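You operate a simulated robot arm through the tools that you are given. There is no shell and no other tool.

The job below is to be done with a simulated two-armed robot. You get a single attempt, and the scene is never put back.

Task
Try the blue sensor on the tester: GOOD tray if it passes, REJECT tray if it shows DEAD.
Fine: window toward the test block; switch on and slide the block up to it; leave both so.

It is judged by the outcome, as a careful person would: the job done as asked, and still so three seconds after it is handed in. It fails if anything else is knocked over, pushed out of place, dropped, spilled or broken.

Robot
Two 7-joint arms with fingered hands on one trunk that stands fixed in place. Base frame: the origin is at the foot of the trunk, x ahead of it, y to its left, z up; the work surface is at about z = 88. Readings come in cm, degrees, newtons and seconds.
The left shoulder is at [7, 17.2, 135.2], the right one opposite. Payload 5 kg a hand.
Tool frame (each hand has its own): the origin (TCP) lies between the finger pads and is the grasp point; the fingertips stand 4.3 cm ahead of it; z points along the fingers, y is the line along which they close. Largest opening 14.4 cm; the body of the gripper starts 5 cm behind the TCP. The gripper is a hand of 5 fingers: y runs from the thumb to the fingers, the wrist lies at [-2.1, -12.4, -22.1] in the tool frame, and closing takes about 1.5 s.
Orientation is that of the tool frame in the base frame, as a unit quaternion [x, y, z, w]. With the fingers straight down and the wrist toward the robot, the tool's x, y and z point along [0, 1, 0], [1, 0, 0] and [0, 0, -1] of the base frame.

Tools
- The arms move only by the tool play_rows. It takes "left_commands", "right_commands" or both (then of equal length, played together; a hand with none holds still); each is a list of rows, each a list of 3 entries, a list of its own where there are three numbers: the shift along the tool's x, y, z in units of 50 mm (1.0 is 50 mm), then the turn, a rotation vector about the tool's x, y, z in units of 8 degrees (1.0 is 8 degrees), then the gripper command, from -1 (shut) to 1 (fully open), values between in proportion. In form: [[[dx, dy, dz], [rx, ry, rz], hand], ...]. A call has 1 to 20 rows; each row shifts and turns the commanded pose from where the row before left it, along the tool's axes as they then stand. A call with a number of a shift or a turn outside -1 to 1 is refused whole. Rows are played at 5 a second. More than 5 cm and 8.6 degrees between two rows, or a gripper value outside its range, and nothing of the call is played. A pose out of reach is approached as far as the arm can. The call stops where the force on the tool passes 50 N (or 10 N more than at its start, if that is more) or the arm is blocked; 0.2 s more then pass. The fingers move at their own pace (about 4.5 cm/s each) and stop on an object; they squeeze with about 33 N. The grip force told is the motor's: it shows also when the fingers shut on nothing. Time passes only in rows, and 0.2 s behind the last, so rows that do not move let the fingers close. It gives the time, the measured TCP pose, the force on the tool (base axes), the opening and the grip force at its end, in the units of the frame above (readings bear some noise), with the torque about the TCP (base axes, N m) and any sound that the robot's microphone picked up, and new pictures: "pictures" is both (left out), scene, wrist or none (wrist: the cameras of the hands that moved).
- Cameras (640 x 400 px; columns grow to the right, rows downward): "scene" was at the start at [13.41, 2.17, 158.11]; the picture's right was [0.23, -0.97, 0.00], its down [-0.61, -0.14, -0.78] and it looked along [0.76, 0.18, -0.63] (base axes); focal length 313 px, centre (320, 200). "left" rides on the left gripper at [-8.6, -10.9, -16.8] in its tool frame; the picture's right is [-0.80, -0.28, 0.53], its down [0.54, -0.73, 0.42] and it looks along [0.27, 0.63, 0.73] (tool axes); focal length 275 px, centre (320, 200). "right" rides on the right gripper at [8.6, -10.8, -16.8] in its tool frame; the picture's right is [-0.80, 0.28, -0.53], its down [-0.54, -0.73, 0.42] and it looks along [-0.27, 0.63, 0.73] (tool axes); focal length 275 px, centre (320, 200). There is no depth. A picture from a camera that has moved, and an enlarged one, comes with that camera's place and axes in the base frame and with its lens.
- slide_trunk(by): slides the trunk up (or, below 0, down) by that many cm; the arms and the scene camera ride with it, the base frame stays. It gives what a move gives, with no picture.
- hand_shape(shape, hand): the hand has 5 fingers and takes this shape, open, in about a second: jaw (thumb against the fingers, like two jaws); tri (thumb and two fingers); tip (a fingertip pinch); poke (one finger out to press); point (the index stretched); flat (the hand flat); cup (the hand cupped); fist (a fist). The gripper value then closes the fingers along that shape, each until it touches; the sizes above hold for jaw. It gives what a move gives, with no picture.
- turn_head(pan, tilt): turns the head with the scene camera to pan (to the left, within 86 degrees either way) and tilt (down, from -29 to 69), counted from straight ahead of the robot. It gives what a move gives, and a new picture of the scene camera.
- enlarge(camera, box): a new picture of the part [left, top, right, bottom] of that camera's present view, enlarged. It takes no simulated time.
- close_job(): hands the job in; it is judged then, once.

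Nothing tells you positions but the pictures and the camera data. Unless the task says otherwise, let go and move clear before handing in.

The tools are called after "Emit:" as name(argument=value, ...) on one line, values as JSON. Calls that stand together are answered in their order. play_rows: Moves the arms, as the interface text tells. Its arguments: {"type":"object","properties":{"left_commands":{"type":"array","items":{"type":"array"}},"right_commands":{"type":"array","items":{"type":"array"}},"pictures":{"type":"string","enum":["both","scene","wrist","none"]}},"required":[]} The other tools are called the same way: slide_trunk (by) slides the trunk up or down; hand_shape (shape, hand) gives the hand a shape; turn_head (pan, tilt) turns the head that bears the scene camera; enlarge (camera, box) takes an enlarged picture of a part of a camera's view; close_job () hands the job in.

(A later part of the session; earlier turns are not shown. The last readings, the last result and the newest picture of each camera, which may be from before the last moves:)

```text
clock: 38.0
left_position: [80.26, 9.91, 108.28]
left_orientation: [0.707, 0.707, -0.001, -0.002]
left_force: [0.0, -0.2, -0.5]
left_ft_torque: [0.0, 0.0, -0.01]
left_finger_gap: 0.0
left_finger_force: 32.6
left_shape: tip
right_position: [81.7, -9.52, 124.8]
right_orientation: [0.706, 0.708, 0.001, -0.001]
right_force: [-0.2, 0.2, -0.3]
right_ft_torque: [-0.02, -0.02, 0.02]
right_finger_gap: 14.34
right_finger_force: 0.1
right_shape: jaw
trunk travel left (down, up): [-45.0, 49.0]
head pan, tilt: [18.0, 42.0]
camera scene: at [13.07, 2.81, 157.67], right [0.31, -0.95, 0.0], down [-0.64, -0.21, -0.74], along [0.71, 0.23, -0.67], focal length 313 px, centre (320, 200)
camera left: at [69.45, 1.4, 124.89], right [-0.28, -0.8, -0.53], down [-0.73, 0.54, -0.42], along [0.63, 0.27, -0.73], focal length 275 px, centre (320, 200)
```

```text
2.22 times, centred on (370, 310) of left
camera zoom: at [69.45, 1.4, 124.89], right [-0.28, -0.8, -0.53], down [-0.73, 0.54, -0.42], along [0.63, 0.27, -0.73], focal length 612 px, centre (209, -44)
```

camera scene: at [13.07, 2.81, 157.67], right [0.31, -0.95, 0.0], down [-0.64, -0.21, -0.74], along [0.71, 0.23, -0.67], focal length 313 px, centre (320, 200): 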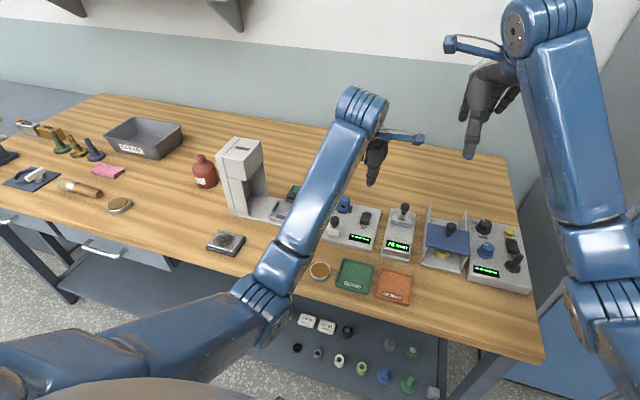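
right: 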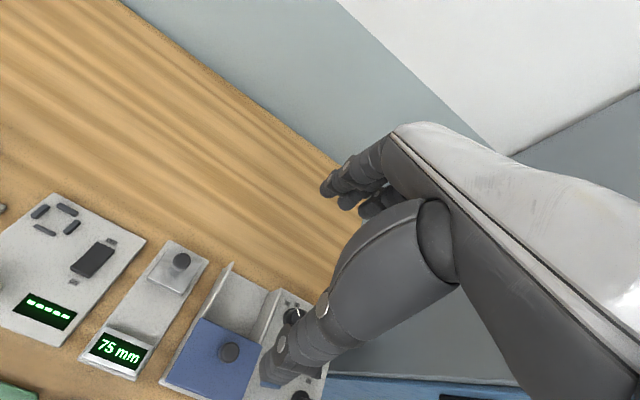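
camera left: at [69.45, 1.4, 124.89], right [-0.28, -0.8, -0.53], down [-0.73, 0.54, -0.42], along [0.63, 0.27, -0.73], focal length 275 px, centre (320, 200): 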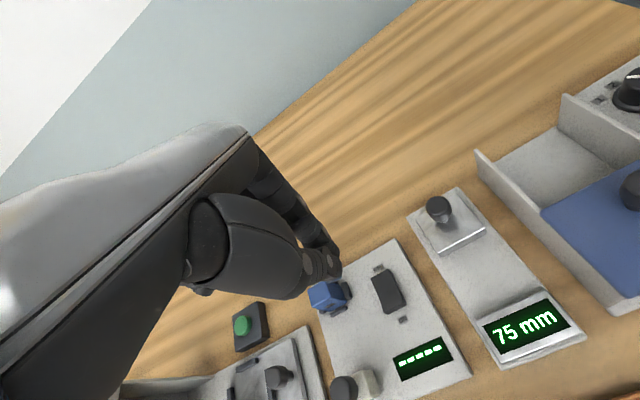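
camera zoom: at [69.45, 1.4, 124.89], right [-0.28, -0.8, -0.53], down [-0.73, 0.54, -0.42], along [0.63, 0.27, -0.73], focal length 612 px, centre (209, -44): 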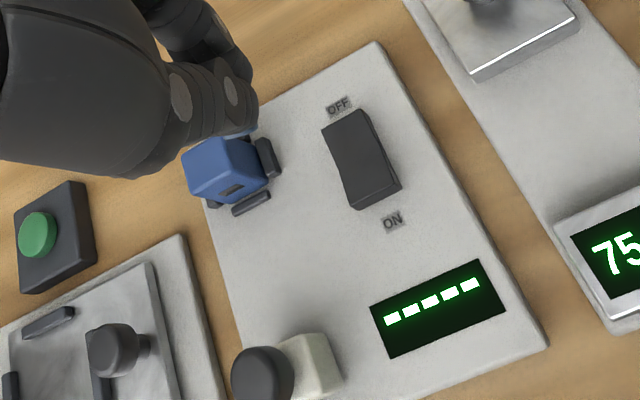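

The rocker sprang back because the index finger was also pressing near the pivot, so it didn't latch. I'll pitch the hand about 24° so the thumb tip leads alone, then press right at the ON end.

Emit:
play_rows(left_commands=[[[0, 0, 0], [-1, 0, 0], -1], [[0, 0, 0], [-1, 0, 0], -1], [[0, 0, 0], [-1, 0, 0], -1], [[0, 0, 0], [0, 0, 0], -1]], pictures="none")

Emit:
enlarge(camera="scene", box=[330, 130, 410, 250])

Emit:
enlarge(camera="left", box=[200, 150, 500, 400])

```text
clock: 39.0
left_position: [80.01, 9.89, 108.19]
left_orientation: [0.692, 0.691, 0.148, 0.147]
left_force: [-0.6, -0.1, -0.2]
left_ft_torque: [0.0, 0.0, 0.01]
left_finger_gap: 0.0
left_finger_force: 33.0
left_shape: tip
right_position: [81.57, -9.54, 124.88]
right_orientation: [0.707, 0.707, 0.0, 0.0]
right_force: [0.0, 0.6, -0.4]
right_ft_torque: [0.01, 0.01, 0.02]
right_finger_gap: 14.34
right_finger_force: 0.1
right_shape: jaw
trunk travel left (down, up): [-45.0, 49.0]
head pan, tilt: [18.0, 42.0]
```

```text
3.33 times, centred on (370, 190) of scene
camera zoom: at [13.05, 2.76, 157.67], right [0.31, -0.95, 0.0], down [-0.64, -0.21, -0.74], along [0.71, 0.23, -0.67], focal length 1042 px, centre (153, 233)
```

zoom: 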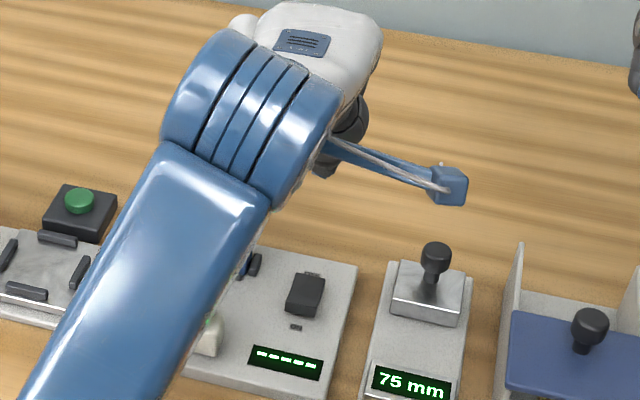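

```text
1.60 times, centred on (350, 275) of left
camera zoom: at [63.38, 1.33, 119.02], right [-0.04, -0.8, -0.6], down [-0.49, 0.54, -0.68], along [0.87, 0.27, -0.41], focal length 440 px, centre (272, 80)
```

zoom: 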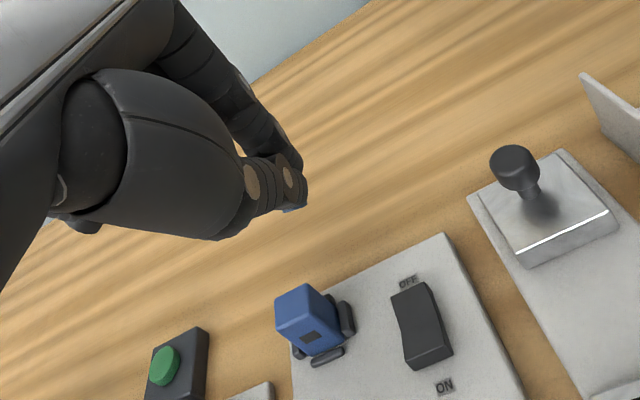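

The thumb tip now leads. I'll move above the ON end with the tilted hand, stopping about 2 cm above it.

Emit:
play_rows(left_commands=[[[0, -0.29, 0.483], [0, 0, 0], -1], [[0, -0.29, 0.483], [0, 0, 0], -1], [[0, -0.29, 0.483], [0, 0, 0], -1], [[0, -0.29, 0.483], [0, 0, 0], -1], [[0, 0, 0], [0, 0, 0], -1]], pictures="both")

Emit:
enlarge(camera="left", box=[220, 200, 460, 400])

Emit:
enlarge(camera="scene", box=[320, 180, 400, 250])

```text
clock: 40.2
left_position: [78.72, 10.31, 96.98]
left_orientation: [0.691, 0.692, 0.146, 0.146]
left_force: [0.3, -0.3, 0.0]
left_ft_torque: [-0.02, -0.01, -0.01]
left_finger_gap: 0.0
left_finger_force: 32.9
left_shape: tip
right_position: [81.68, -9.64, 124.81]
right_orientation: [0.707, 0.707, 0.0, 0.0]
right_force: [0.1, -0.2, 0.4]
right_ft_torque: [0.01, -0.03, 0.02]
right_finger_gap: 14.36
right_finger_force: 0.0
right_shape: jaw
trunk travel left (down, up): [-45.0, 49.0]
head pan, tilt: [18.0, 42.0]
camera scene: at [13.04, 2.77, 157.67], right [0.31, -0.95, 0.0], down [-0.64, -0.21, -0.74], along [0.71, 0.23, -0.67], focal length 313 px, centre (320, 200)
camera left: at [61.93, 1.77, 107.86], right [-0.04, -0.8, -0.6], down [-0.49, 0.54, -0.68], along [0.87, 0.27, -0.41], focal length 275 px, centre (320, 200)
```

scene: 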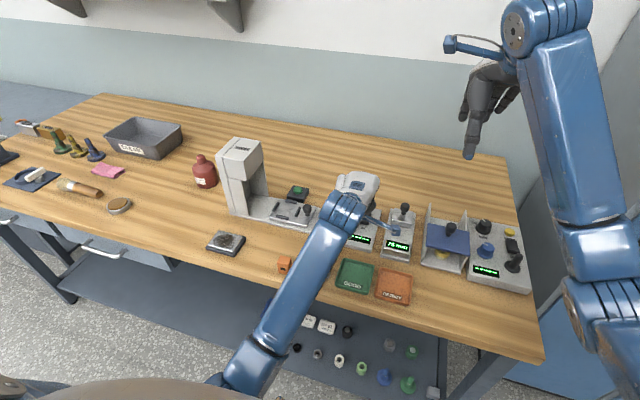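
left: 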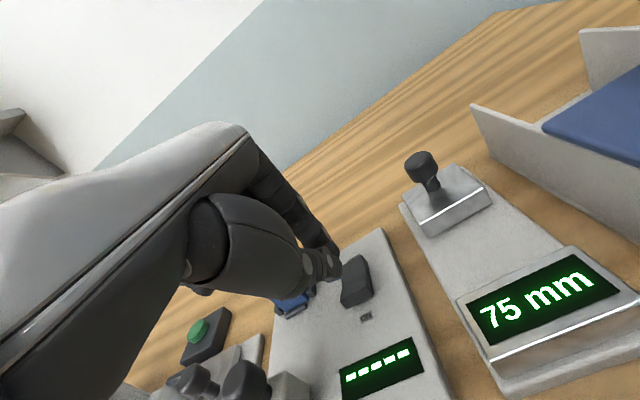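

```text
2.00 times, centred on (340, 300) of left
camera zoom: at [61.93, 1.77, 107.86], right [-0.04, -0.8, -0.6], down [-0.49, 0.54, -0.68], along [0.87, 0.27, -0.41], focal length 551 px, centre (280, 0)
```

zoom: 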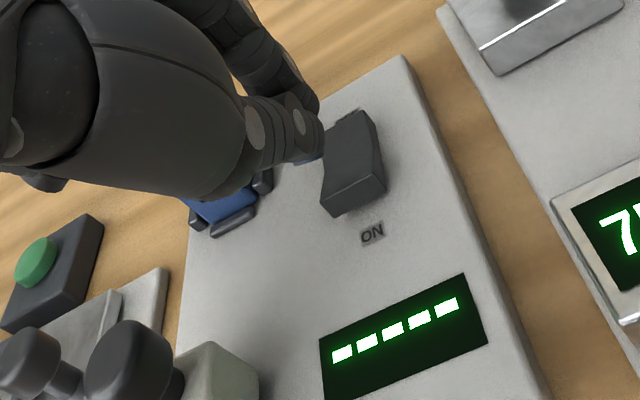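

```text
5.71 times, centred on (360, 215) of scene
camera zoom: at [13.04, 2.77, 157.67], right [0.31, -0.95, 0.0], down [-0.64, -0.21, -0.74], along [0.71, 0.23, -0.67], focal length 1786 px, centre (91, 114)
```

zoom: 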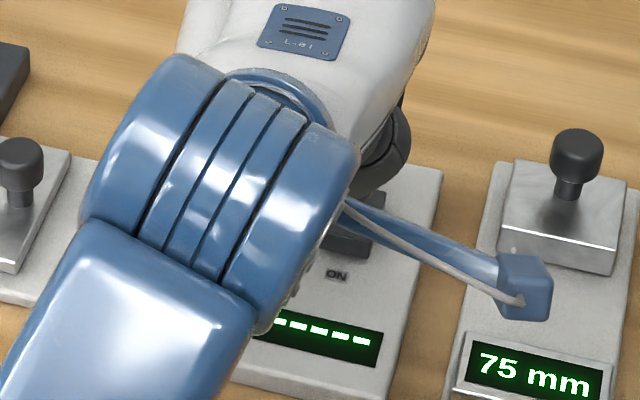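

Thumb tip is about 2 cm above the ON end, as predicted. Descending and pressing in 2 mm steps.

Emit:
play_rows(left_commands=[[[0, -0.11, 0.148], [0, 0, 0], -1], [[0, -0.0732, 0.1644], [0, 0, 0], -1], [[0, -0.0163, 0.0365], [0, 0, 0], -1], [[0, -0.0163, 0.0365], [0, 0, 0], -1], [[0, -0.0163, 0.0365], [0, 0, 0], -1], [[0, -0.0163, 0.0365], [0, 0, 0], -1]], pictures="none")

Emit:
enlarge(camera="left", box=[220, 200, 460, 400])

Emit:
enlarge(camera="scene", box=[320, 180, 400, 250])

```text
clock: 41.6
left_position: [78.21, 10.05, 95.22]
left_orientation: [0.69, 0.692, 0.15, 0.151]
left_force: [-18.4, 6.4, 43.2]
left_ft_torque: [0.21, 0.39, 0.03]
left_finger_gap: 0.0
left_finger_force: 33.0
left_shape: tip
right_position: [81.01, -9.57, 125.29]
right_orientation: [0.707, 0.708, 0.002, 0.001]
right_force: [-0.7, -0.1, 1.3]
right_ft_torque: [0.0, 0.0, 0.03]
right_finger_gap: 14.36
right_finger_force: 0.1
right_shape: jaw
trunk travel left (down, up): [-45.0, 49.0]
head pan, tilt: [18.0, 42.0]
```

```text
2.00 times, centred on (340, 300) of left
camera zoom: at [61.34, 1.5, 105.88], right [-0.03, -0.8, -0.6], down [-0.48, 0.54, -0.69], along [0.87, 0.27, -0.4], focal length 551 px, centre (280, 0)
```

zoom: 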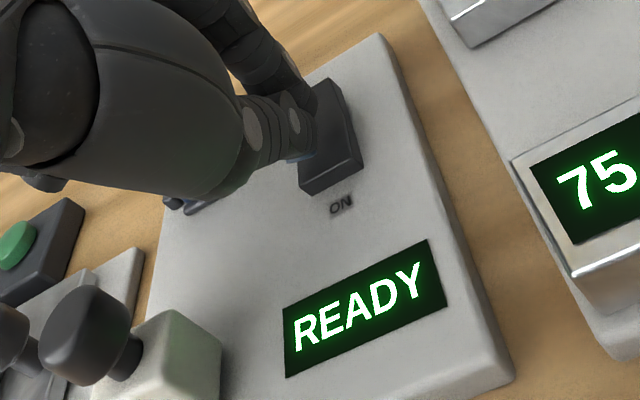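

```text
5.71 times, centred on (360, 215) of scene
camera zoom: at [12.26, 2.79, 157.79], right [0.31, -0.95, 0.0], down [-0.63, -0.21, -0.75], along [0.71, 0.23, -0.67], focal length 1786 px, centre (91, 114)
```

zoom: 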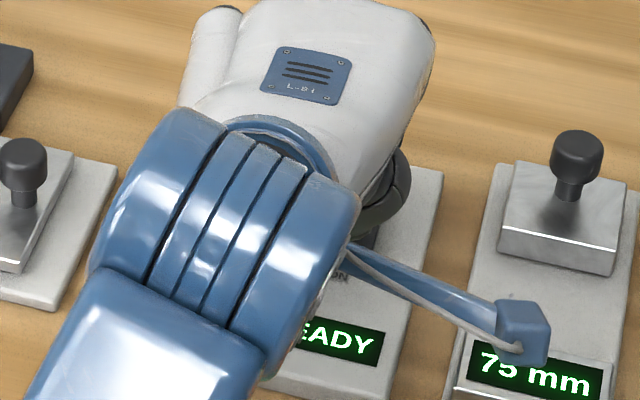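

READY shows again. I'll lift a little and see whether it latched this time.

Emit:
play_rows(left_commands=[[[0, 0.0326, -0.073], [0, 0, 0], -1], [[0, 0.0326, -0.073], [0, 0, 0], -1], [[0, 0.0326, -0.073], [0, 0, 0], -1], [[0, 0.0732, -0.1644], [0, 0, 0], -1], [[0, 0, 0], [0, 0, 0], -1]], pictures="none")

Emit:
enlarge(camera="left", box=[220, 200, 460, 400])

```text
clock: 42.8
left_position: [78.46, 10.05, 96.62]
left_orientation: [0.692, 0.692, 0.146, 0.147]
left_force: [0.1, -0.2, 0.5]
left_ft_torque: [-0.03, -0.01, -0.02]
left_finger_gap: 0.0
left_finger_force: 32.8
left_shape: tip
right_position: [81.41, -9.5, 124.91]
right_orientation: [0.706, 0.708, 0.0, 0.0]
right_force: [-0.1, 0.3, 0.7]
right_ft_torque: [-0.02, 0.01, -0.02]
right_finger_gap: 14.38
right_finger_force: 0.0
right_shape: jaw
trunk travel left (down, up): [-45.0, 49.0]
head pan, tilt: [18.0, 42.0]
```

```text
2.00 times, centred on (340, 300) of left
camera zoom: at [61.76, 1.5, 107.38], right [-0.04, -0.8, -0.6], down [-0.49, 0.54, -0.68], along [0.87, 0.27, -0.42], focal length 551 px, centre (280, 0)
```

zoom: 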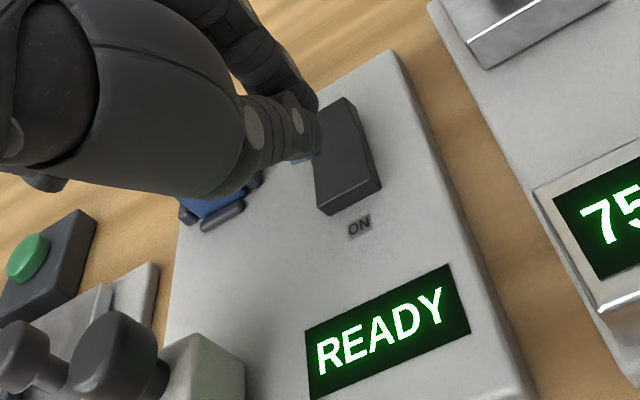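

READY persists with no contact, so the switch is latched. I'll lift clear, level the hand, and take a full look.

Emit:
play_rows(left_commands=[[[0, 0.15, -0.35], [0, 0, 0], -1], [[0, 0.313, -0.7035], [0, 0, 0], -1], [[0, 0.313, -0.7035], [0, 0, 0], -1], [[0, 0.313, -0.7035], [0, 0, 0], -1], [[0, 0.313, -0.7035], [0, 0, 0], -1], [[0, 0, 0], [1, 0, 0], -1], [[0, 0, 0], [1, 0, 0], -1], [[0, 0, 0], [1, 0, 0], -1], [[0.3, -0.3, 0], [0, 0, 0], -1], [[0.3, -0.3, 0], [0, 0, 0], -1], [[0, 0, 0], [0, 0, 0], -1]], pictures="both")

Emit:
enlarge(camera="scene", box=[320, 190, 400, 250])

Emit:
enlarge(camera="left", box=[260, 200, 500, 400])

```text
clock: 45.2
left_position: [75.42, 12.95, 114.14]
left_orientation: [0.707, 0.707, 0.0, 0.0]
left_force: [0.9, -0.4, -0.8]
left_ft_torque: [0.01, -0.04, -0.01]
left_finger_gap: 0.0
left_finger_force: 32.4
left_shape: tip
right_position: [81.67, -9.63, 124.83]
right_orientation: [0.707, 0.707, 0.0, 0.0]
right_force: [-0.2, 0.3, -0.1]
right_ft_torque: [0.04, 0.0, -0.02]
right_finger_gap: 14.38
right_finger_force: 0.0
right_shape: jaw
trunk travel left (down, up): [-45.0, 49.0]
head pan, tilt: [18.0, 42.0]
camera scene: at [13.11, 2.71, 157.67], right [0.31, -0.95, 0.0], down [-0.64, -0.21, -0.74], along [0.71, 0.23, -0.67], focal length 313 px, centre (320, 200)
camera left: at [64.54, 4.43, 130.69], right [-0.28, -0.8, -0.53], down [-0.73, 0.54, -0.42], along [0.63, 0.27, -0.73], focal length 275 px, centre (320, 200)
```

scene: 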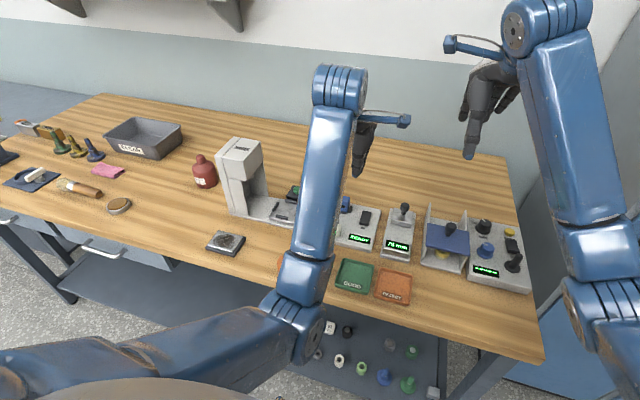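
left: 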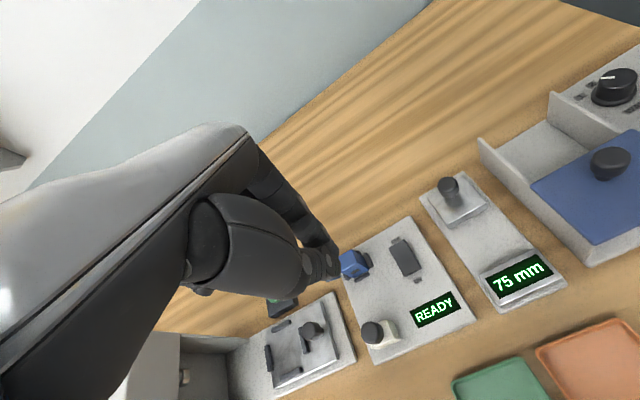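

```text
6.67 times, centred on (360, 220) of scene
camera zoom: at [13.11, 2.71, 157.67], right [0.31, -0.95, 0.0], down [-0.64, -0.21, -0.74], along [0.71, 0.23, -0.67], focal length 2084 px, centre (53, 67)
```

zoom: 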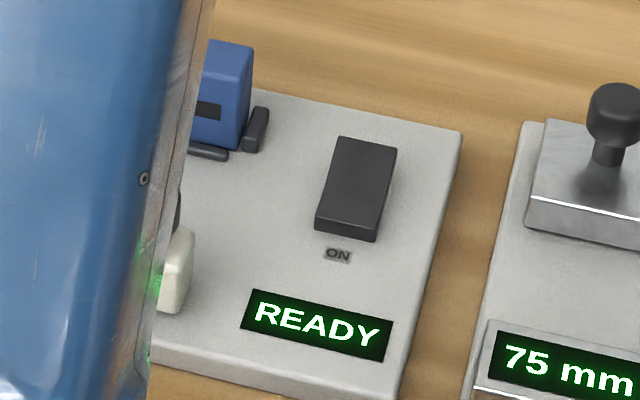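

```text
2.00 times, centred on (380, 300) of left
camera zoom: at [64.54, 4.43, 130.69], right [-0.28, -0.8, -0.53], down [-0.73, 0.54, -0.42], along [0.63, 0.27, -0.73], focal length 551 px, centre (200, 0)
```

zoom: 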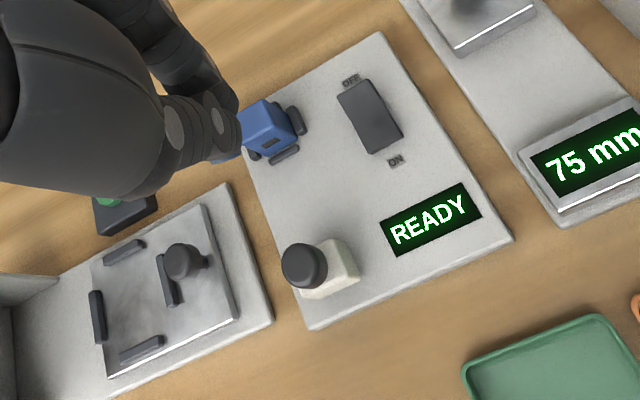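

The switch is latched ON (READY). For the block I'll pinch its knob from both sides along y, so I'm moving above it and yawing the hand — half the turn first to check the arm posture.

Emit:
play_rows(left_commands=[[[0.5, -0.28, 0], [0, 0, 0], -1], [[0.49, -0.28, 0], [0, 0, 0], -1], [[0, 0, 0], [0, 0, 1], -1], [[0, 0, 0], [0, 0, 1], -1], [[0, 0, 0], [0, 0, 1], -1], [[0, 0, 0], [0, 0, 1], -1], [[0, 0, 0], [0, 0, 1], -1], [[0, 0, 0], [0, 0, 1], -1], [[0, 0, 0], [0, 0, 0], -1]], pictures="both")

```text
clock: 47.2
left_position: [71.81, 15.96, 109.16]
left_orientation: [0.933, 0.359, -0.002, 0.001]
left_force: [-0.3, 1.1, -0.3]
left_ft_torque: [-0.11, -0.04, 0.02]
left_finger_gap: 0.01
left_finger_force: 33.0
left_shape: tip
left hand out of reach, approached as far as the arm can: row 5, 6
right_position: [81.66, -9.14, 124.89]
right_orientation: [0.706, 0.709, -0.001, 0.001]
right_force: [-0.8, 0.5, -0.2]
right_ft_torque: [-0.09, 0.01, 0.01]
right_finger_gap: 14.37
right_finger_force: 0.0
right_shape: jaw
trunk travel left (down, up): [-45.0, 49.0]
head pan, tilt: [18.0, 42.0]
camera scene: at [13.03, 3.21, 157.67], right [0.31, -0.95, 0.0], down [-0.64, -0.21, -0.74], along [0.71, 0.23, -0.67], focal length 313 px, centre (320, 200)
camera left: at [58.23, 18.19, 125.78], right [-0.78, -0.32, -0.53], down [-0.08, 0.9, -0.43], along [0.62, -0.29, -0.73], focal length 275 px, centre (320, 200)
```

scene: 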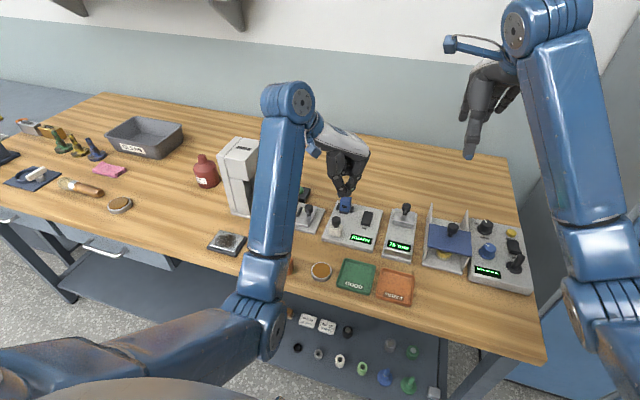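
left: 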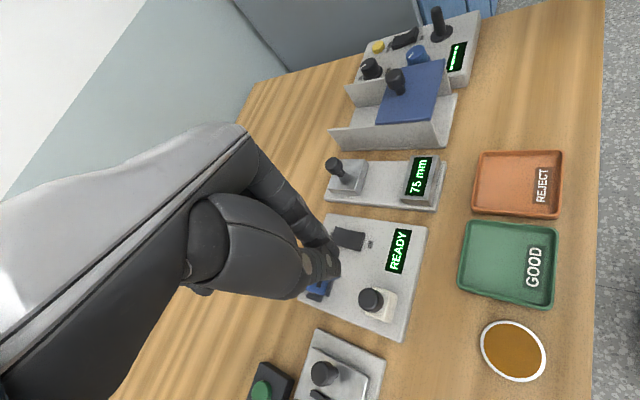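

The arm drifted while yawing: it reported out of reach for two rows and is now at (71.8, 16.0, 109.2) with 48° of yaw. I'll hold one row to see whether it settles before correcting.

Emit:
play_rows(left_commands=[[[0, 0, -0.3], [0, 0, 0], -1], [[0, 0, 0], [0, 0, 0], -1], [[0, 0, 0], [0, 0, 0], -1]], pictures="none")

Emit:
enlarge(camera="scene", box=[220, 60, 420, 270])

```text
clock: 48.0
left_position: [71.81, 15.19, 110.61]
left_orientation: [0.933, 0.359, 0.001, -0.001]
left_force: [-0.3, -1.2, -0.3]
left_ft_torque: [0.04, 0.0, 0.0]
left_finger_gap: 0.0
left_finger_force: 32.5
left_shape: tip
right_position: [81.53, -9.79, 124.84]
right_orientation: [0.707, 0.707, 0.0, 0.0]
right_force: [-0.2, -0.5, 0.5]
right_ft_torque: [0.04, -0.04, 0.02]
right_finger_gap: 14.4
right_finger_force: 0.1
right_shape: jaw
trunk travel left (down, up): [-45.0, 49.0]
head pan, tilt: [18.0, 42.0]
```

```text
1.90 times, centred on (320, 165) of scene
camera zoom: at [13.01, 2.54, 157.68], right [0.31, -0.95, 0.0], down [-0.64, -0.21, -0.74], along [0.71, 0.23, -0.67], focal length 596 px, centre (320, 267)
```

zoom: 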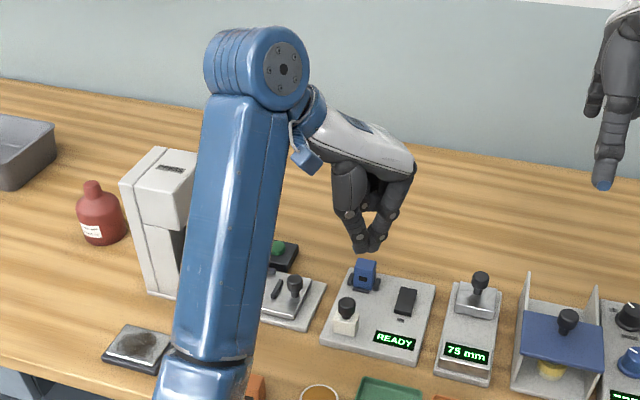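

The pose is stable and obeys commands again. I'll recentre above the block and try a little more yaw, opening the pinch to about 5 cm.

Emit:
play_rows(left_commands=[[[0.24, -0.146, 0], [0, 0, 0], -1], [[0.24, -0.146, 0], [0, 0, 0], -0.3], [[0, 0, 0], [0, 0, 0.7], -0.3], [[0, 0, 0], [0, 0, 0.7], -0.3], [[0, 0, 0], [0, 0, 0], -0.3], [[0, 0, 0], [0, 0, 0], -0.3]], pictures="both")

Emit:
enlarge(camera="scene", box=[300, 130, 400, 260])

Emit:
enlarge(camera="left", box=[220, 180, 460, 380])

```text
clock: 49.4
left_position: [72.68, 18.16, 110.59]
left_orientation: [0.964, 0.266, -0.001, 0.0]
left_force: [0.6, -0.1, 0.0]
left_ft_torque: [-0.01, 0.01, -0.02]
left_finger_gap: 4.98
left_finger_force: 0.0
left_shape: tip
right_position: [81.7, -9.55, 124.96]
right_orientation: [0.706, 0.708, 0.0, 0.0]
right_force: [0.2, -0.7, -0.2]
right_ft_torque: [0.0, 0.01, 0.01]
right_finger_gap: 14.36
right_finger_force: 0.1
right_shape: jaw
trunk travel left (down, up): [-45.0, 49.0]
head pan, tilt: [18.0, 42.0]
camera scene: at [13.04, 2.8, 157.67], right [0.31, -0.95, 0.0], down [-0.64, -0.21, -0.74], along [0.71, 0.23, -0.67], focal length 313 px, centre (320, 200)
camera left: at [59.77, 23.14, 127.32], right [-0.83, -0.16, -0.53], down [0.09, 0.9, -0.42], along [0.55, -0.4, -0.73], focal length 275 px, centre (320, 200)
```

scene: 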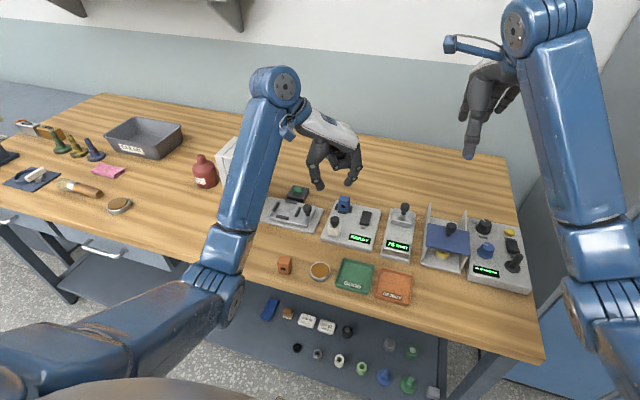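
left: 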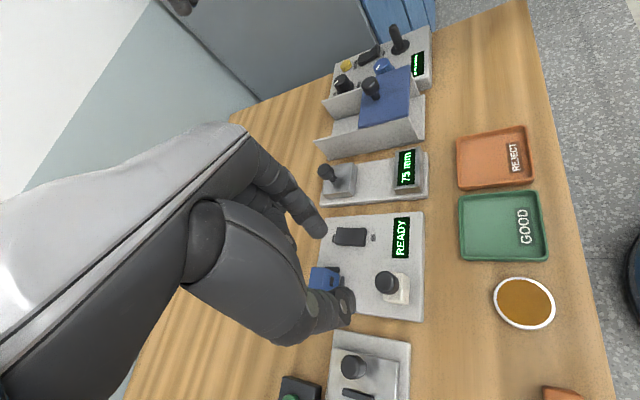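

```text
3.08 times, centred on (350, 195) of scene
camera zoom: at [13.04, 2.8, 157.67], right [0.31, -0.95, 0.0], down [-0.64, -0.21, -0.74], along [0.71, 0.23, -0.67], focal length 962 px, centre (228, 215)
```

zoom: 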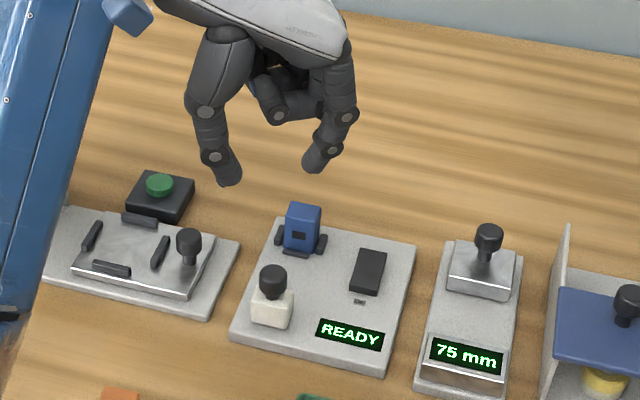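

```text
2.00 times, centred on (340, 280) of left
camera zoom: at [59.77, 23.14, 127.32], right [-0.83, -0.16, -0.53], down [0.09, 0.9, -0.42], along [0.55, -0.4, -0.73], focal length 551 px, centre (280, 40)
```

zoom: 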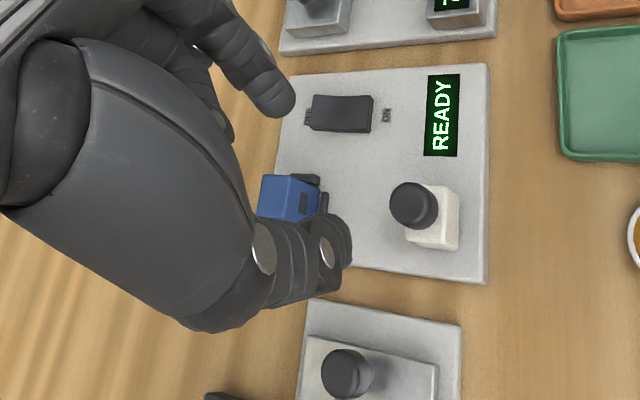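

The posture improved (elbow out) and yaw is now about −59°. I'll continue to about −83° while up here.

Emit:
play_rows(left_commands=[[[0, 0, 0], [0, 0, 0.8], -0.3], [[0, 0, 0], [0, 0, 0.8], -0.3], [[0, 0, 0], [0, 0, 0.8], -0.3], [[0, 0, 0], [0, 0, 0.8], -0.3], [[0, 0, 0], [0, 0, 0], -0.3]], pictures="both")

Emit:
enlarge(camera="scene", box=[300, 130, 400, 260])

```text
clock: 50.6
left_position: [72.7, 18.11, 110.59]
left_orientation: [0.999, 0.045, 0.0, 0.0]
left_force: [-0.2, -0.4, -0.9]
left_ft_torque: [-0.02, -0.02, -0.04]
left_finger_gap: 4.98
left_finger_force: 0.0
left_shape: tip
right_position: [81.67, -9.57, 124.88]
right_orientation: [0.706, 0.708, 0.001, 0.0]
right_force: [0.0, -0.2, -0.2]
right_ft_torque: [-0.01, -0.03, 0.02]
right_finger_gap: 14.38
right_finger_force: 0.0
right_shape: jaw
trunk travel left (down, up): [-45.0, 49.0]
head pan, tilt: [18.0, 42.0]
camera scene: at [13.02, 2.79, 157.67], right [0.31, -0.95, 0.0], down [-0.64, -0.21, -0.74], along [0.71, 0.23, -0.67], focal length 313 px, centre (320, 200)
camera left: at [63.1, 28.26, 127.32], right [-0.82, 0.21, -0.53], down [0.47, 0.77, -0.42], along [0.32, -0.6, -0.73], focal length 275 px, centre (320, 200)
```

scene: 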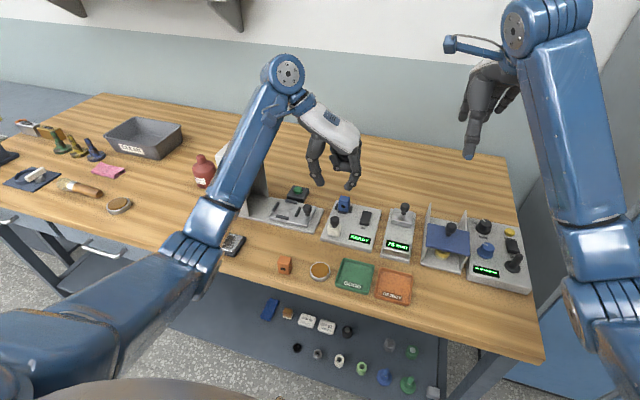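
left: 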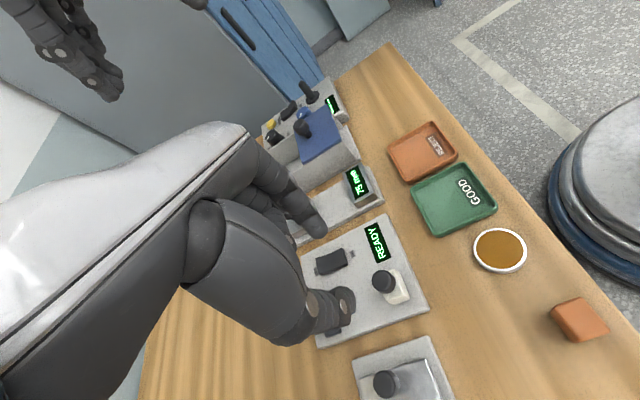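

```text
3.08 times, centred on (350, 195) of scene
camera zoom: at [13.02, 2.79, 157.67], right [0.31, -0.95, 0.0], down [-0.64, -0.21, -0.74], along [0.71, 0.23, -0.67], focal length 962 px, centre (228, 215)
```

zoom: 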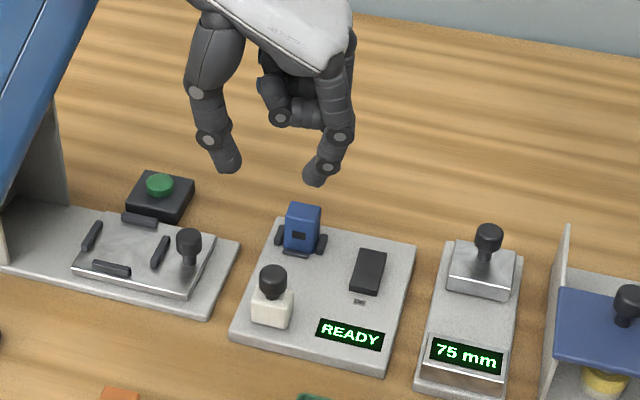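

The hand is now nearly fully yawed (−85°) with the pinch straddling along y. Zooming in on the block to nail the knob position.

Emit:
enlarge(camera="scene", box=[320, 210, 360, 240])

Emit:
enlarge(camera="left", box=[260, 200, 440, 350])

```text
13.33 times, centred on (340, 225) of scene
camera zoom: at [13.02, 2.79, 157.67], right [0.31, -0.95, 0.0], down [-0.64, -0.21, -0.74], along [0.71, 0.23, -0.67], focal length 4168 px, centre (53, -133)
```

zoom: 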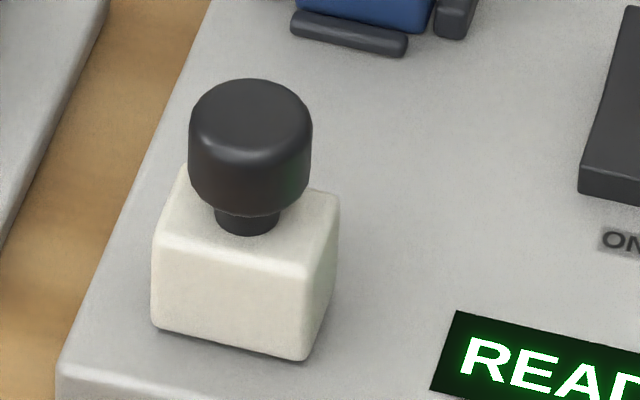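

```text
2.67 times, centred on (350, 275) of left
camera zoom: at [63.1, 28.26, 127.32], right [-0.82, 0.21, -0.53], down [0.47, 0.77, -0.42], along [0.32, -0.6, -0.73], focal length 734 px, centre (240, 0)
```

zoom: 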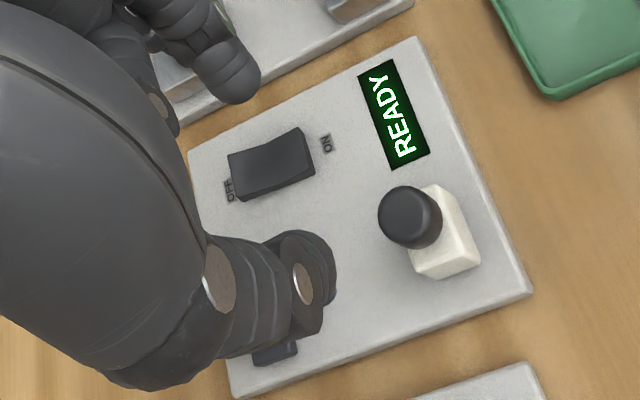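

The knob axis is at about (72.65, 17.8), z 93.9–95.4. Descending to just above it with the pinch centred.

Emit:
play_rows(left_commands=[[[-0.05, 0.116, 0.48], [0, 0, 0], -0.3], [[0, 0, 0.48], [0, 0, 0], -0.3], [[0, 0, 0.48], [0, 0, 0], -0.3], [[0, 0, 0.48], [0, 0, 0], -0.3], [[0, 0, 0], [0, 0, 0], -0.3]], pictures="both")

Emit:
enlarge(camera="scene", box=[310, 180, 370, 240])

Emit:
enlarge(camera="left", box=[260, 180, 440, 330])

```text
clock: 51.8
left_position: [72.34, 17.74, 101.0]
left_orientation: [0.999, 0.045, 0.0, 0.001]
left_force: [-0.3, 0.3, 1.4]
left_ft_torque: [-0.01, -0.02, -0.03]
left_finger_gap: 5.02
left_finger_force: 0.0
left_shape: tip
right_position: [81.65, -9.43, 124.87]
right_orientation: [0.707, 0.707, -0.001, 0.0]
right_force: [-1.0, 0.0, -0.1]
right_ft_torque: [0.0, -0.01, -0.01]
right_finger_gap: 14.37
right_finger_force: 0.0
right_shape: jaw
trunk travel left (down, up): [-45.0, 49.0]
head pan, tilt: [18.0, 42.0]
camera scene: at [13.01, 2.77, 157.68], right [0.31, -0.95, 0.0], down [-0.64, -0.21, -0.74], along [0.71, 0.23, -0.67], focal length 313 px, centre (320, 200)
camera left: at [62.81, 27.72, 117.62], right [-0.82, 0.21, -0.53], down [0.47, 0.77, -0.42], along [0.32, -0.6, -0.73], focal length 275 px, centre (320, 200)
```

scene: 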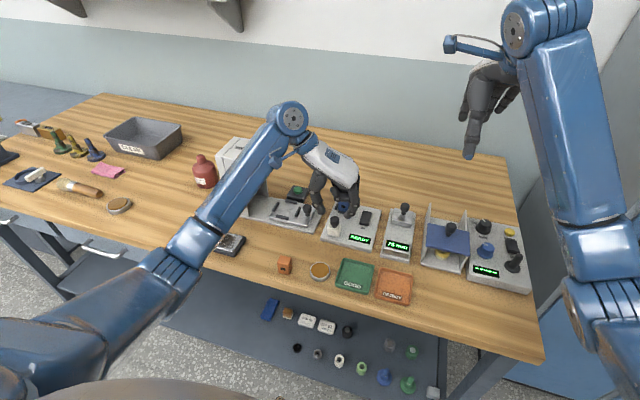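
left: 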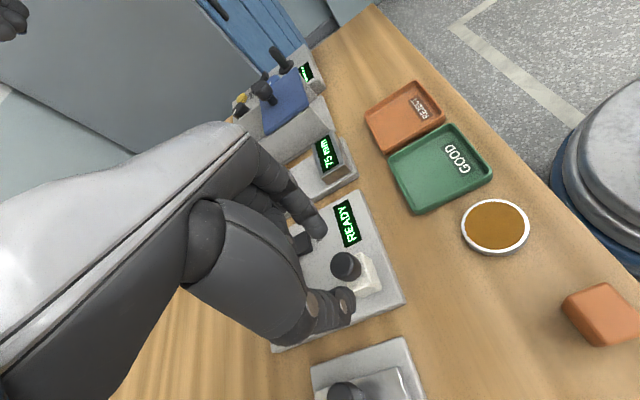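

```text
6.67 times, centred on (340, 210) of scene
camera zoom: at [13.01, 2.77, 157.68], right [0.31, -0.95, 0.0], down [-0.64, -0.21, -0.74], along [0.71, 0.23, -0.67], focal length 2084 px, centre (187, 133)
```

zoom: 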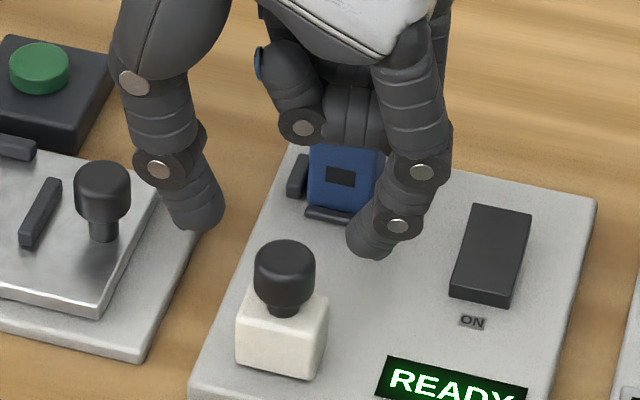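

```text
2.67 times, centred on (350, 255) of left
camera zoom: at [62.81, 27.72, 117.62], right [-0.82, 0.21, -0.53], down [0.47, 0.77, -0.42], along [0.32, -0.6, -0.73], focal length 734 px, centre (240, 53)
```

zoom: 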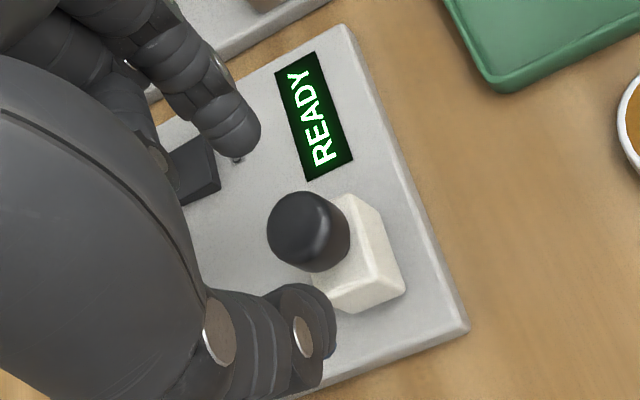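

The pinch is centred in y and about 0.4 cm short in x; correcting and descending around the knob.

Emit:
play_rows(left_commands=[[[0.08, 0, 0.2], [0, 0, 0], -0.3], [[0, 0, 0.25], [0, 0, 0], -0.3], [[0, 0, 0.25], [0, 0, 0], -0.3], [[0, 0, 0], [0, 0, 0], -0.3]], pictures="none")

Emit:
enlarge(camera="scene", box=[310, 185, 370, 245])

Emit:
enlarge(camera="left", box=[260, 180, 440, 330])

```text
clock: 52.8
left_position: [72.97, 17.65, 97.5]
left_orientation: [0.999, 0.046, 0.0, 0.0]
left_force: [1.0, -0.3, 0.3]
left_ft_torque: [0.01, 0.01, -0.01]
left_finger_gap: 5.0
left_finger_force: 0.0
left_shape: tip
right_position: [81.59, -9.6, 124.85]
right_orientation: [0.706, 0.708, 0.0, 0.0]
right_force: [-0.1, -0.2, 0.4]
right_ft_torque: [0.03, 0.02, 0.01]
right_finger_gap: 14.37
right_finger_force: 0.1
right_shape: jaw
trunk travel left (down, up): [-45.0, 49.0]
head pan, tilt: [18.0, 42.0]
```

```text
6.67 times, centred on (340, 215) of scene
camera zoom: at [13.04, 2.78, 157.67], right [0.31, -0.95, 0.0], down [-0.64, -0.21, -0.74], along [0.71, 0.23, -0.67], focal length 2084 px, centre (187, 100)
```

zoom: 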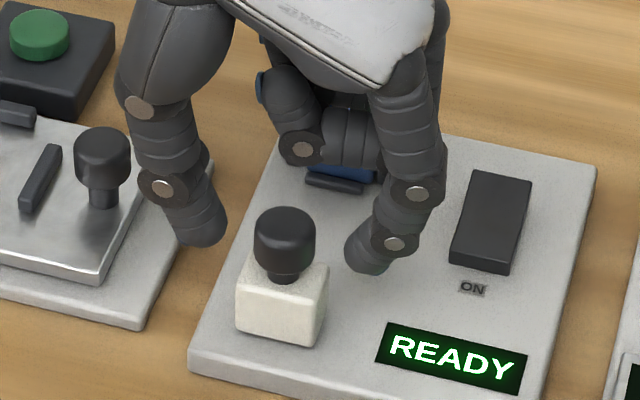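

```text
2.67 times, centred on (350, 255) of left
camera zoom: at [63.4, 27.77, 114.09], right [-0.82, 0.21, -0.53], down [0.47, 0.77, -0.42], along [0.32, -0.6, -0.73], focal length 734 px, centre (240, 53)
```

zoom: 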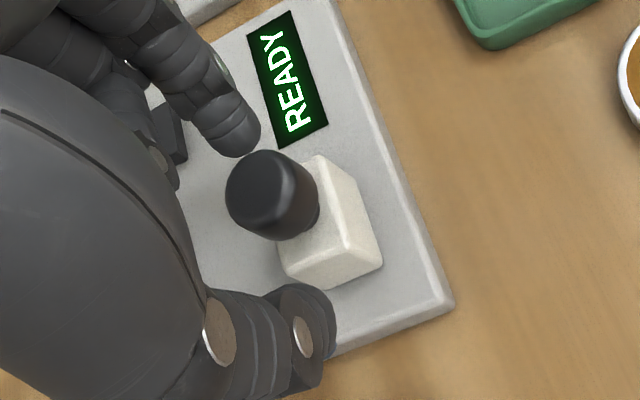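

The thumb and index flank the knob symmetrically. Closing the pinch gently.

Emit:
play_rows(left_commands=[[[0, 0, 0], [0, 0, 0], -0.45], [[0, 0, 0], [0, 0, 0], -0.55], [[0, 0, 0], [0, 0, 0], -0.65], [[0, 0, 0], [0, 0, 0], -0.75], [[0, 0, 0], [0, 0, 0], -0.85], [[0, 0, 0], [0, 0, 0], -0.85], [[0, 0, 0], [0, 0, 0], -0.85]], pictures="none")

Emit:
enlarge(camera="scene", box=[310, 185, 370, 245])

Emit:
enlarge(camera="left", box=[260, 180, 440, 330])

```text
clock: 54.4
left_position: [73.0, 17.78, 97.46]
left_orientation: [0.999, 0.046, 0.001, 0.0]
left_force: [3.4, -0.4, -2.1]
left_ft_torque: [-0.14, -0.1, 0.06]
left_finger_gap: 1.71
left_finger_force: 33.2
left_shape: tip
right_position: [81.68, -9.6, 124.84]
right_orientation: [0.707, 0.707, 0.0, 0.0]
right_force: [-0.5, 0.3, 1.1]
right_ft_torque: [0.01, -0.02, 0.02]
right_finger_gap: 14.35
right_finger_force: 0.1
right_shape: jaw
trunk travel left (down, up): [-45.0, 49.0]
head pan, tilt: [18.0, 42.0]
```

```text
6.67 times, centred on (340, 215) of scene
camera zoom: at [13.1, 2.78, 157.67], right [0.31, -0.95, 0.0], down [-0.64, -0.21, -0.74], along [0.71, 0.23, -0.67], focal length 2084 px, centre (187, 100)
```

zoom: 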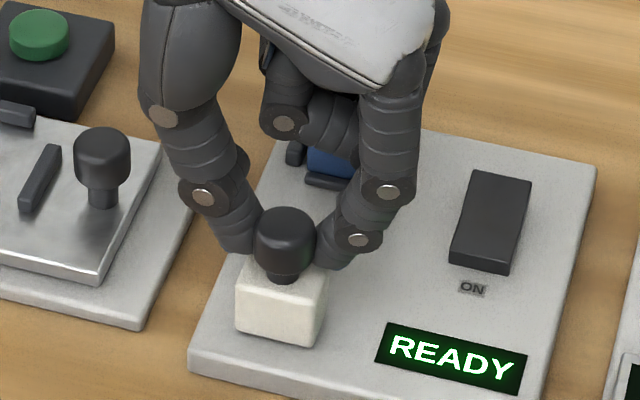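

```text
2.67 times, centred on (350, 255) of left
camera zoom: at [63.44, 27.76, 114.07], right [-0.82, 0.21, -0.53], down [0.47, 0.77, -0.42], along [0.32, -0.6, -0.73], focal length 734 px, centre (240, 53)
```

zoom: 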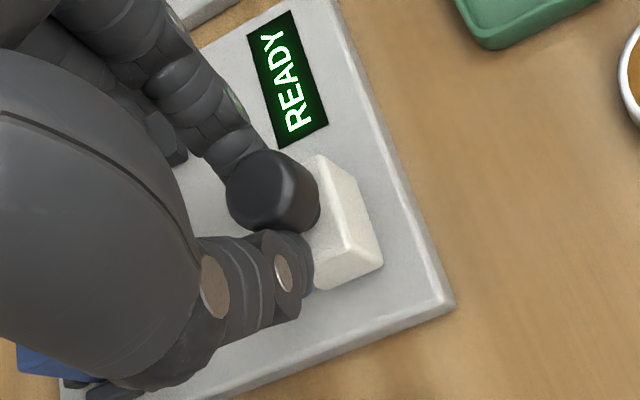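

The pinch landed slightly behind the knob's centre, so it could slip when pushing forward. I'll reopen, shift 0.7 cm toward the robot, and close again.

Emit:
play_rows(left_commands=[[[0, 0, 0], [0, 0, 0], -0.6], [[0, 0, 0], [0, 0, 0], -0.45], [[0, 0, 0], [0, 0, 0], -0.4], [[-0.07, -0.006, 0], [0, 0, 0], -0.4], [[-0.07, -0.006, 0], [0, 0, 0], -0.4], [[0, 0, 0], [0, 0, 0], -0.55], [[0, 0, 0], [0, 0, 0], -0.65], [[0, 0, 0], [0, 0, 0], -0.75], [[0, 0, 0], [0, 0, 0], -0.85], [[0, 0, 0], [0, 0, 0], -0.85], [[0, 0, 0], [0, 0, 0], -0.85]], pictures="none")

Emit:
enlarge(camera="scene", box=[310, 185, 370, 245])

Emit:
enlarge(camera="left", box=[260, 180, 440, 330])

```text
clock: 56.8
left_position: [72.18, 17.66, 97.39]
left_orientation: [0.999, 0.045, -0.001, 0.0]
left_force: [0.1, -1.5, -2.0]
left_ft_torque: [-0.06, -0.03, 0.08]
left_finger_gap: 2.01
left_finger_force: 32.4
left_shape: tip
right_position: [81.69, -9.63, 125.02]
right_orientation: [0.707, 0.707, 0.0, -0.001]
right_force: [-0.4, -0.4, 0.4]
right_ft_torque: [-0.01, 0.01, -0.01]
right_finger_gap: 14.37
right_finger_force: 0.2
right_shape: jaw
trunk travel left (down, up): [-45.0, 49.0]
head pan, tilt: [18.0, 42.0]
```

```text
6.67 times, centred on (340, 215) of scene
camera zoom: at [13.07, 2.79, 157.67], right [0.31, -0.95, 0.0], down [-0.64, -0.21, -0.74], along [0.71, 0.23, -0.67], focal length 2084 px, centre (187, 100)
```

zoom: 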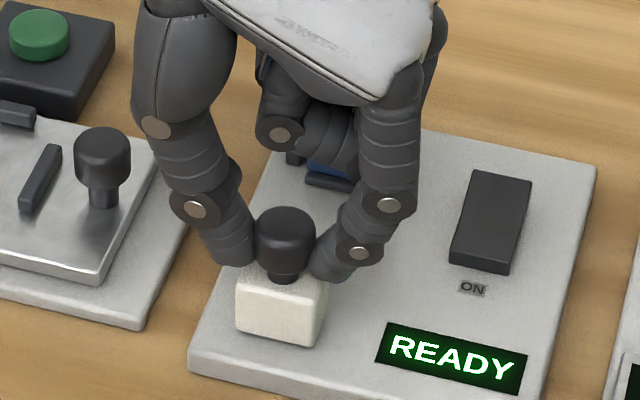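

```text
2.67 times, centred on (350, 255) of left
camera zoom: at [62.64, 27.68, 114.14], right [-0.82, 0.21, -0.53], down [0.47, 0.77, -0.42], along [0.32, -0.6, -0.73], focal length 734 px, centre (240, 53)
```

zoom: 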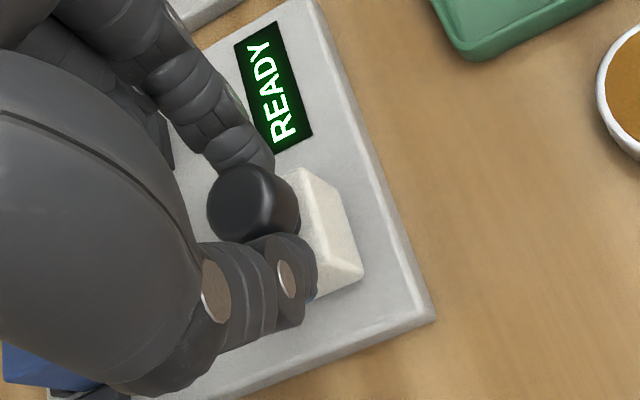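

Now the fingers hold the knob squarely at its sides, with almost no net force. Sliding the block 5 cm toward the sensor, slowly.

Emit:
play_rows(left_commands=[[[0.0996, 0.009, 0], [0, 0, 0], -0.85], [[0.0996, 0.009, 0], [0, 0, 0], -0.85], [[0.0996, 0.009, 0], [0, 0, 0], -0.85], [[0.0996, 0.009, 0], [0, 0, 0], -0.85], [[0.0996, 0.009, 0], [0, 0, 0], -0.85], [[0.0996, 0.009, 0], [0, 0, 0], -0.85], [[0.0996, 0.009, 0], [0, 0, 0], -0.85], [[0.0996, 0.009, 0], [0, 0, 0], -0.85], [[0.0996, 0.009, 0], [0, 0, 0], -0.85], [[0.0996, 0.009, 0], [0, 0, 0], -0.85]], pictures="none")

Emit:
enlarge(camera="scene", box=[310, 185, 370, 245])

Emit:
enlarge(camera="left", box=[260, 180, 440, 330])

```text
clock: 59.0
left_position: [77.21, 17.58, 97.54]
left_orientation: [0.999, 0.046, -0.002, 0.0]
left_force: [-0.1, -2.4, -8.0]
left_ft_torque: [-0.13, 0.0, 0.04]
left_finger_gap: 2.0
left_finger_force: 33.0
left_shape: tip
right_position: [81.59, -9.59, 124.71]
right_orientation: [0.706, 0.708, -0.001, -0.001]
right_force: [-0.1, 0.4, 0.3]
right_ft_torque: [0.01, 0.0, -0.02]
right_finger_gap: 14.36
right_finger_force: 0.1
right_shape: jaw
trunk travel left (down, up): [-45.0, 49.0]
head pan, tilt: [18.0, 42.0]
```

```text
6.67 times, centred on (340, 215) of scene
camera zoom: at [13.12, 2.77, 157.66], right [0.31, -0.95, 0.0], down [-0.64, -0.21, -0.74], along [0.71, 0.23, -0.67], focal length 2084 px, centre (187, 100)
```

zoom: 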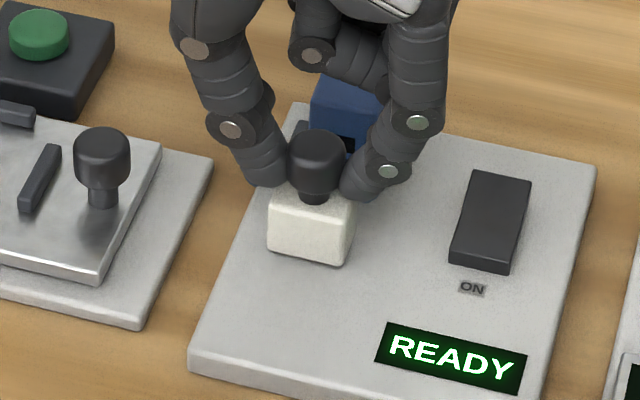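

```text
2.67 times, centred on (350, 255) of left
camera zoom: at [67.66, 27.69, 114.18], right [-0.82, 0.21, -0.53], down [0.47, 0.77, -0.42], along [0.32, -0.6, -0.73], focal length 734 px, centre (240, 53)
```

zoom: 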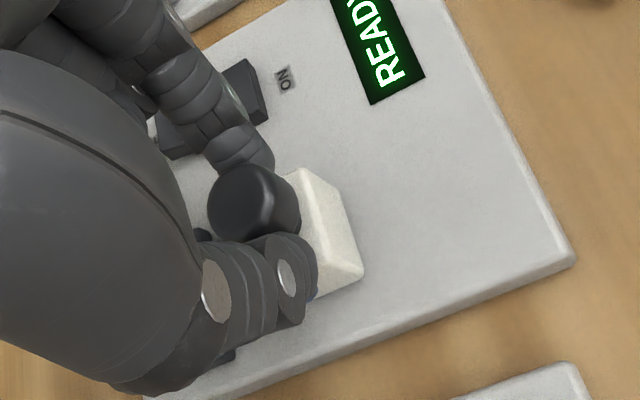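

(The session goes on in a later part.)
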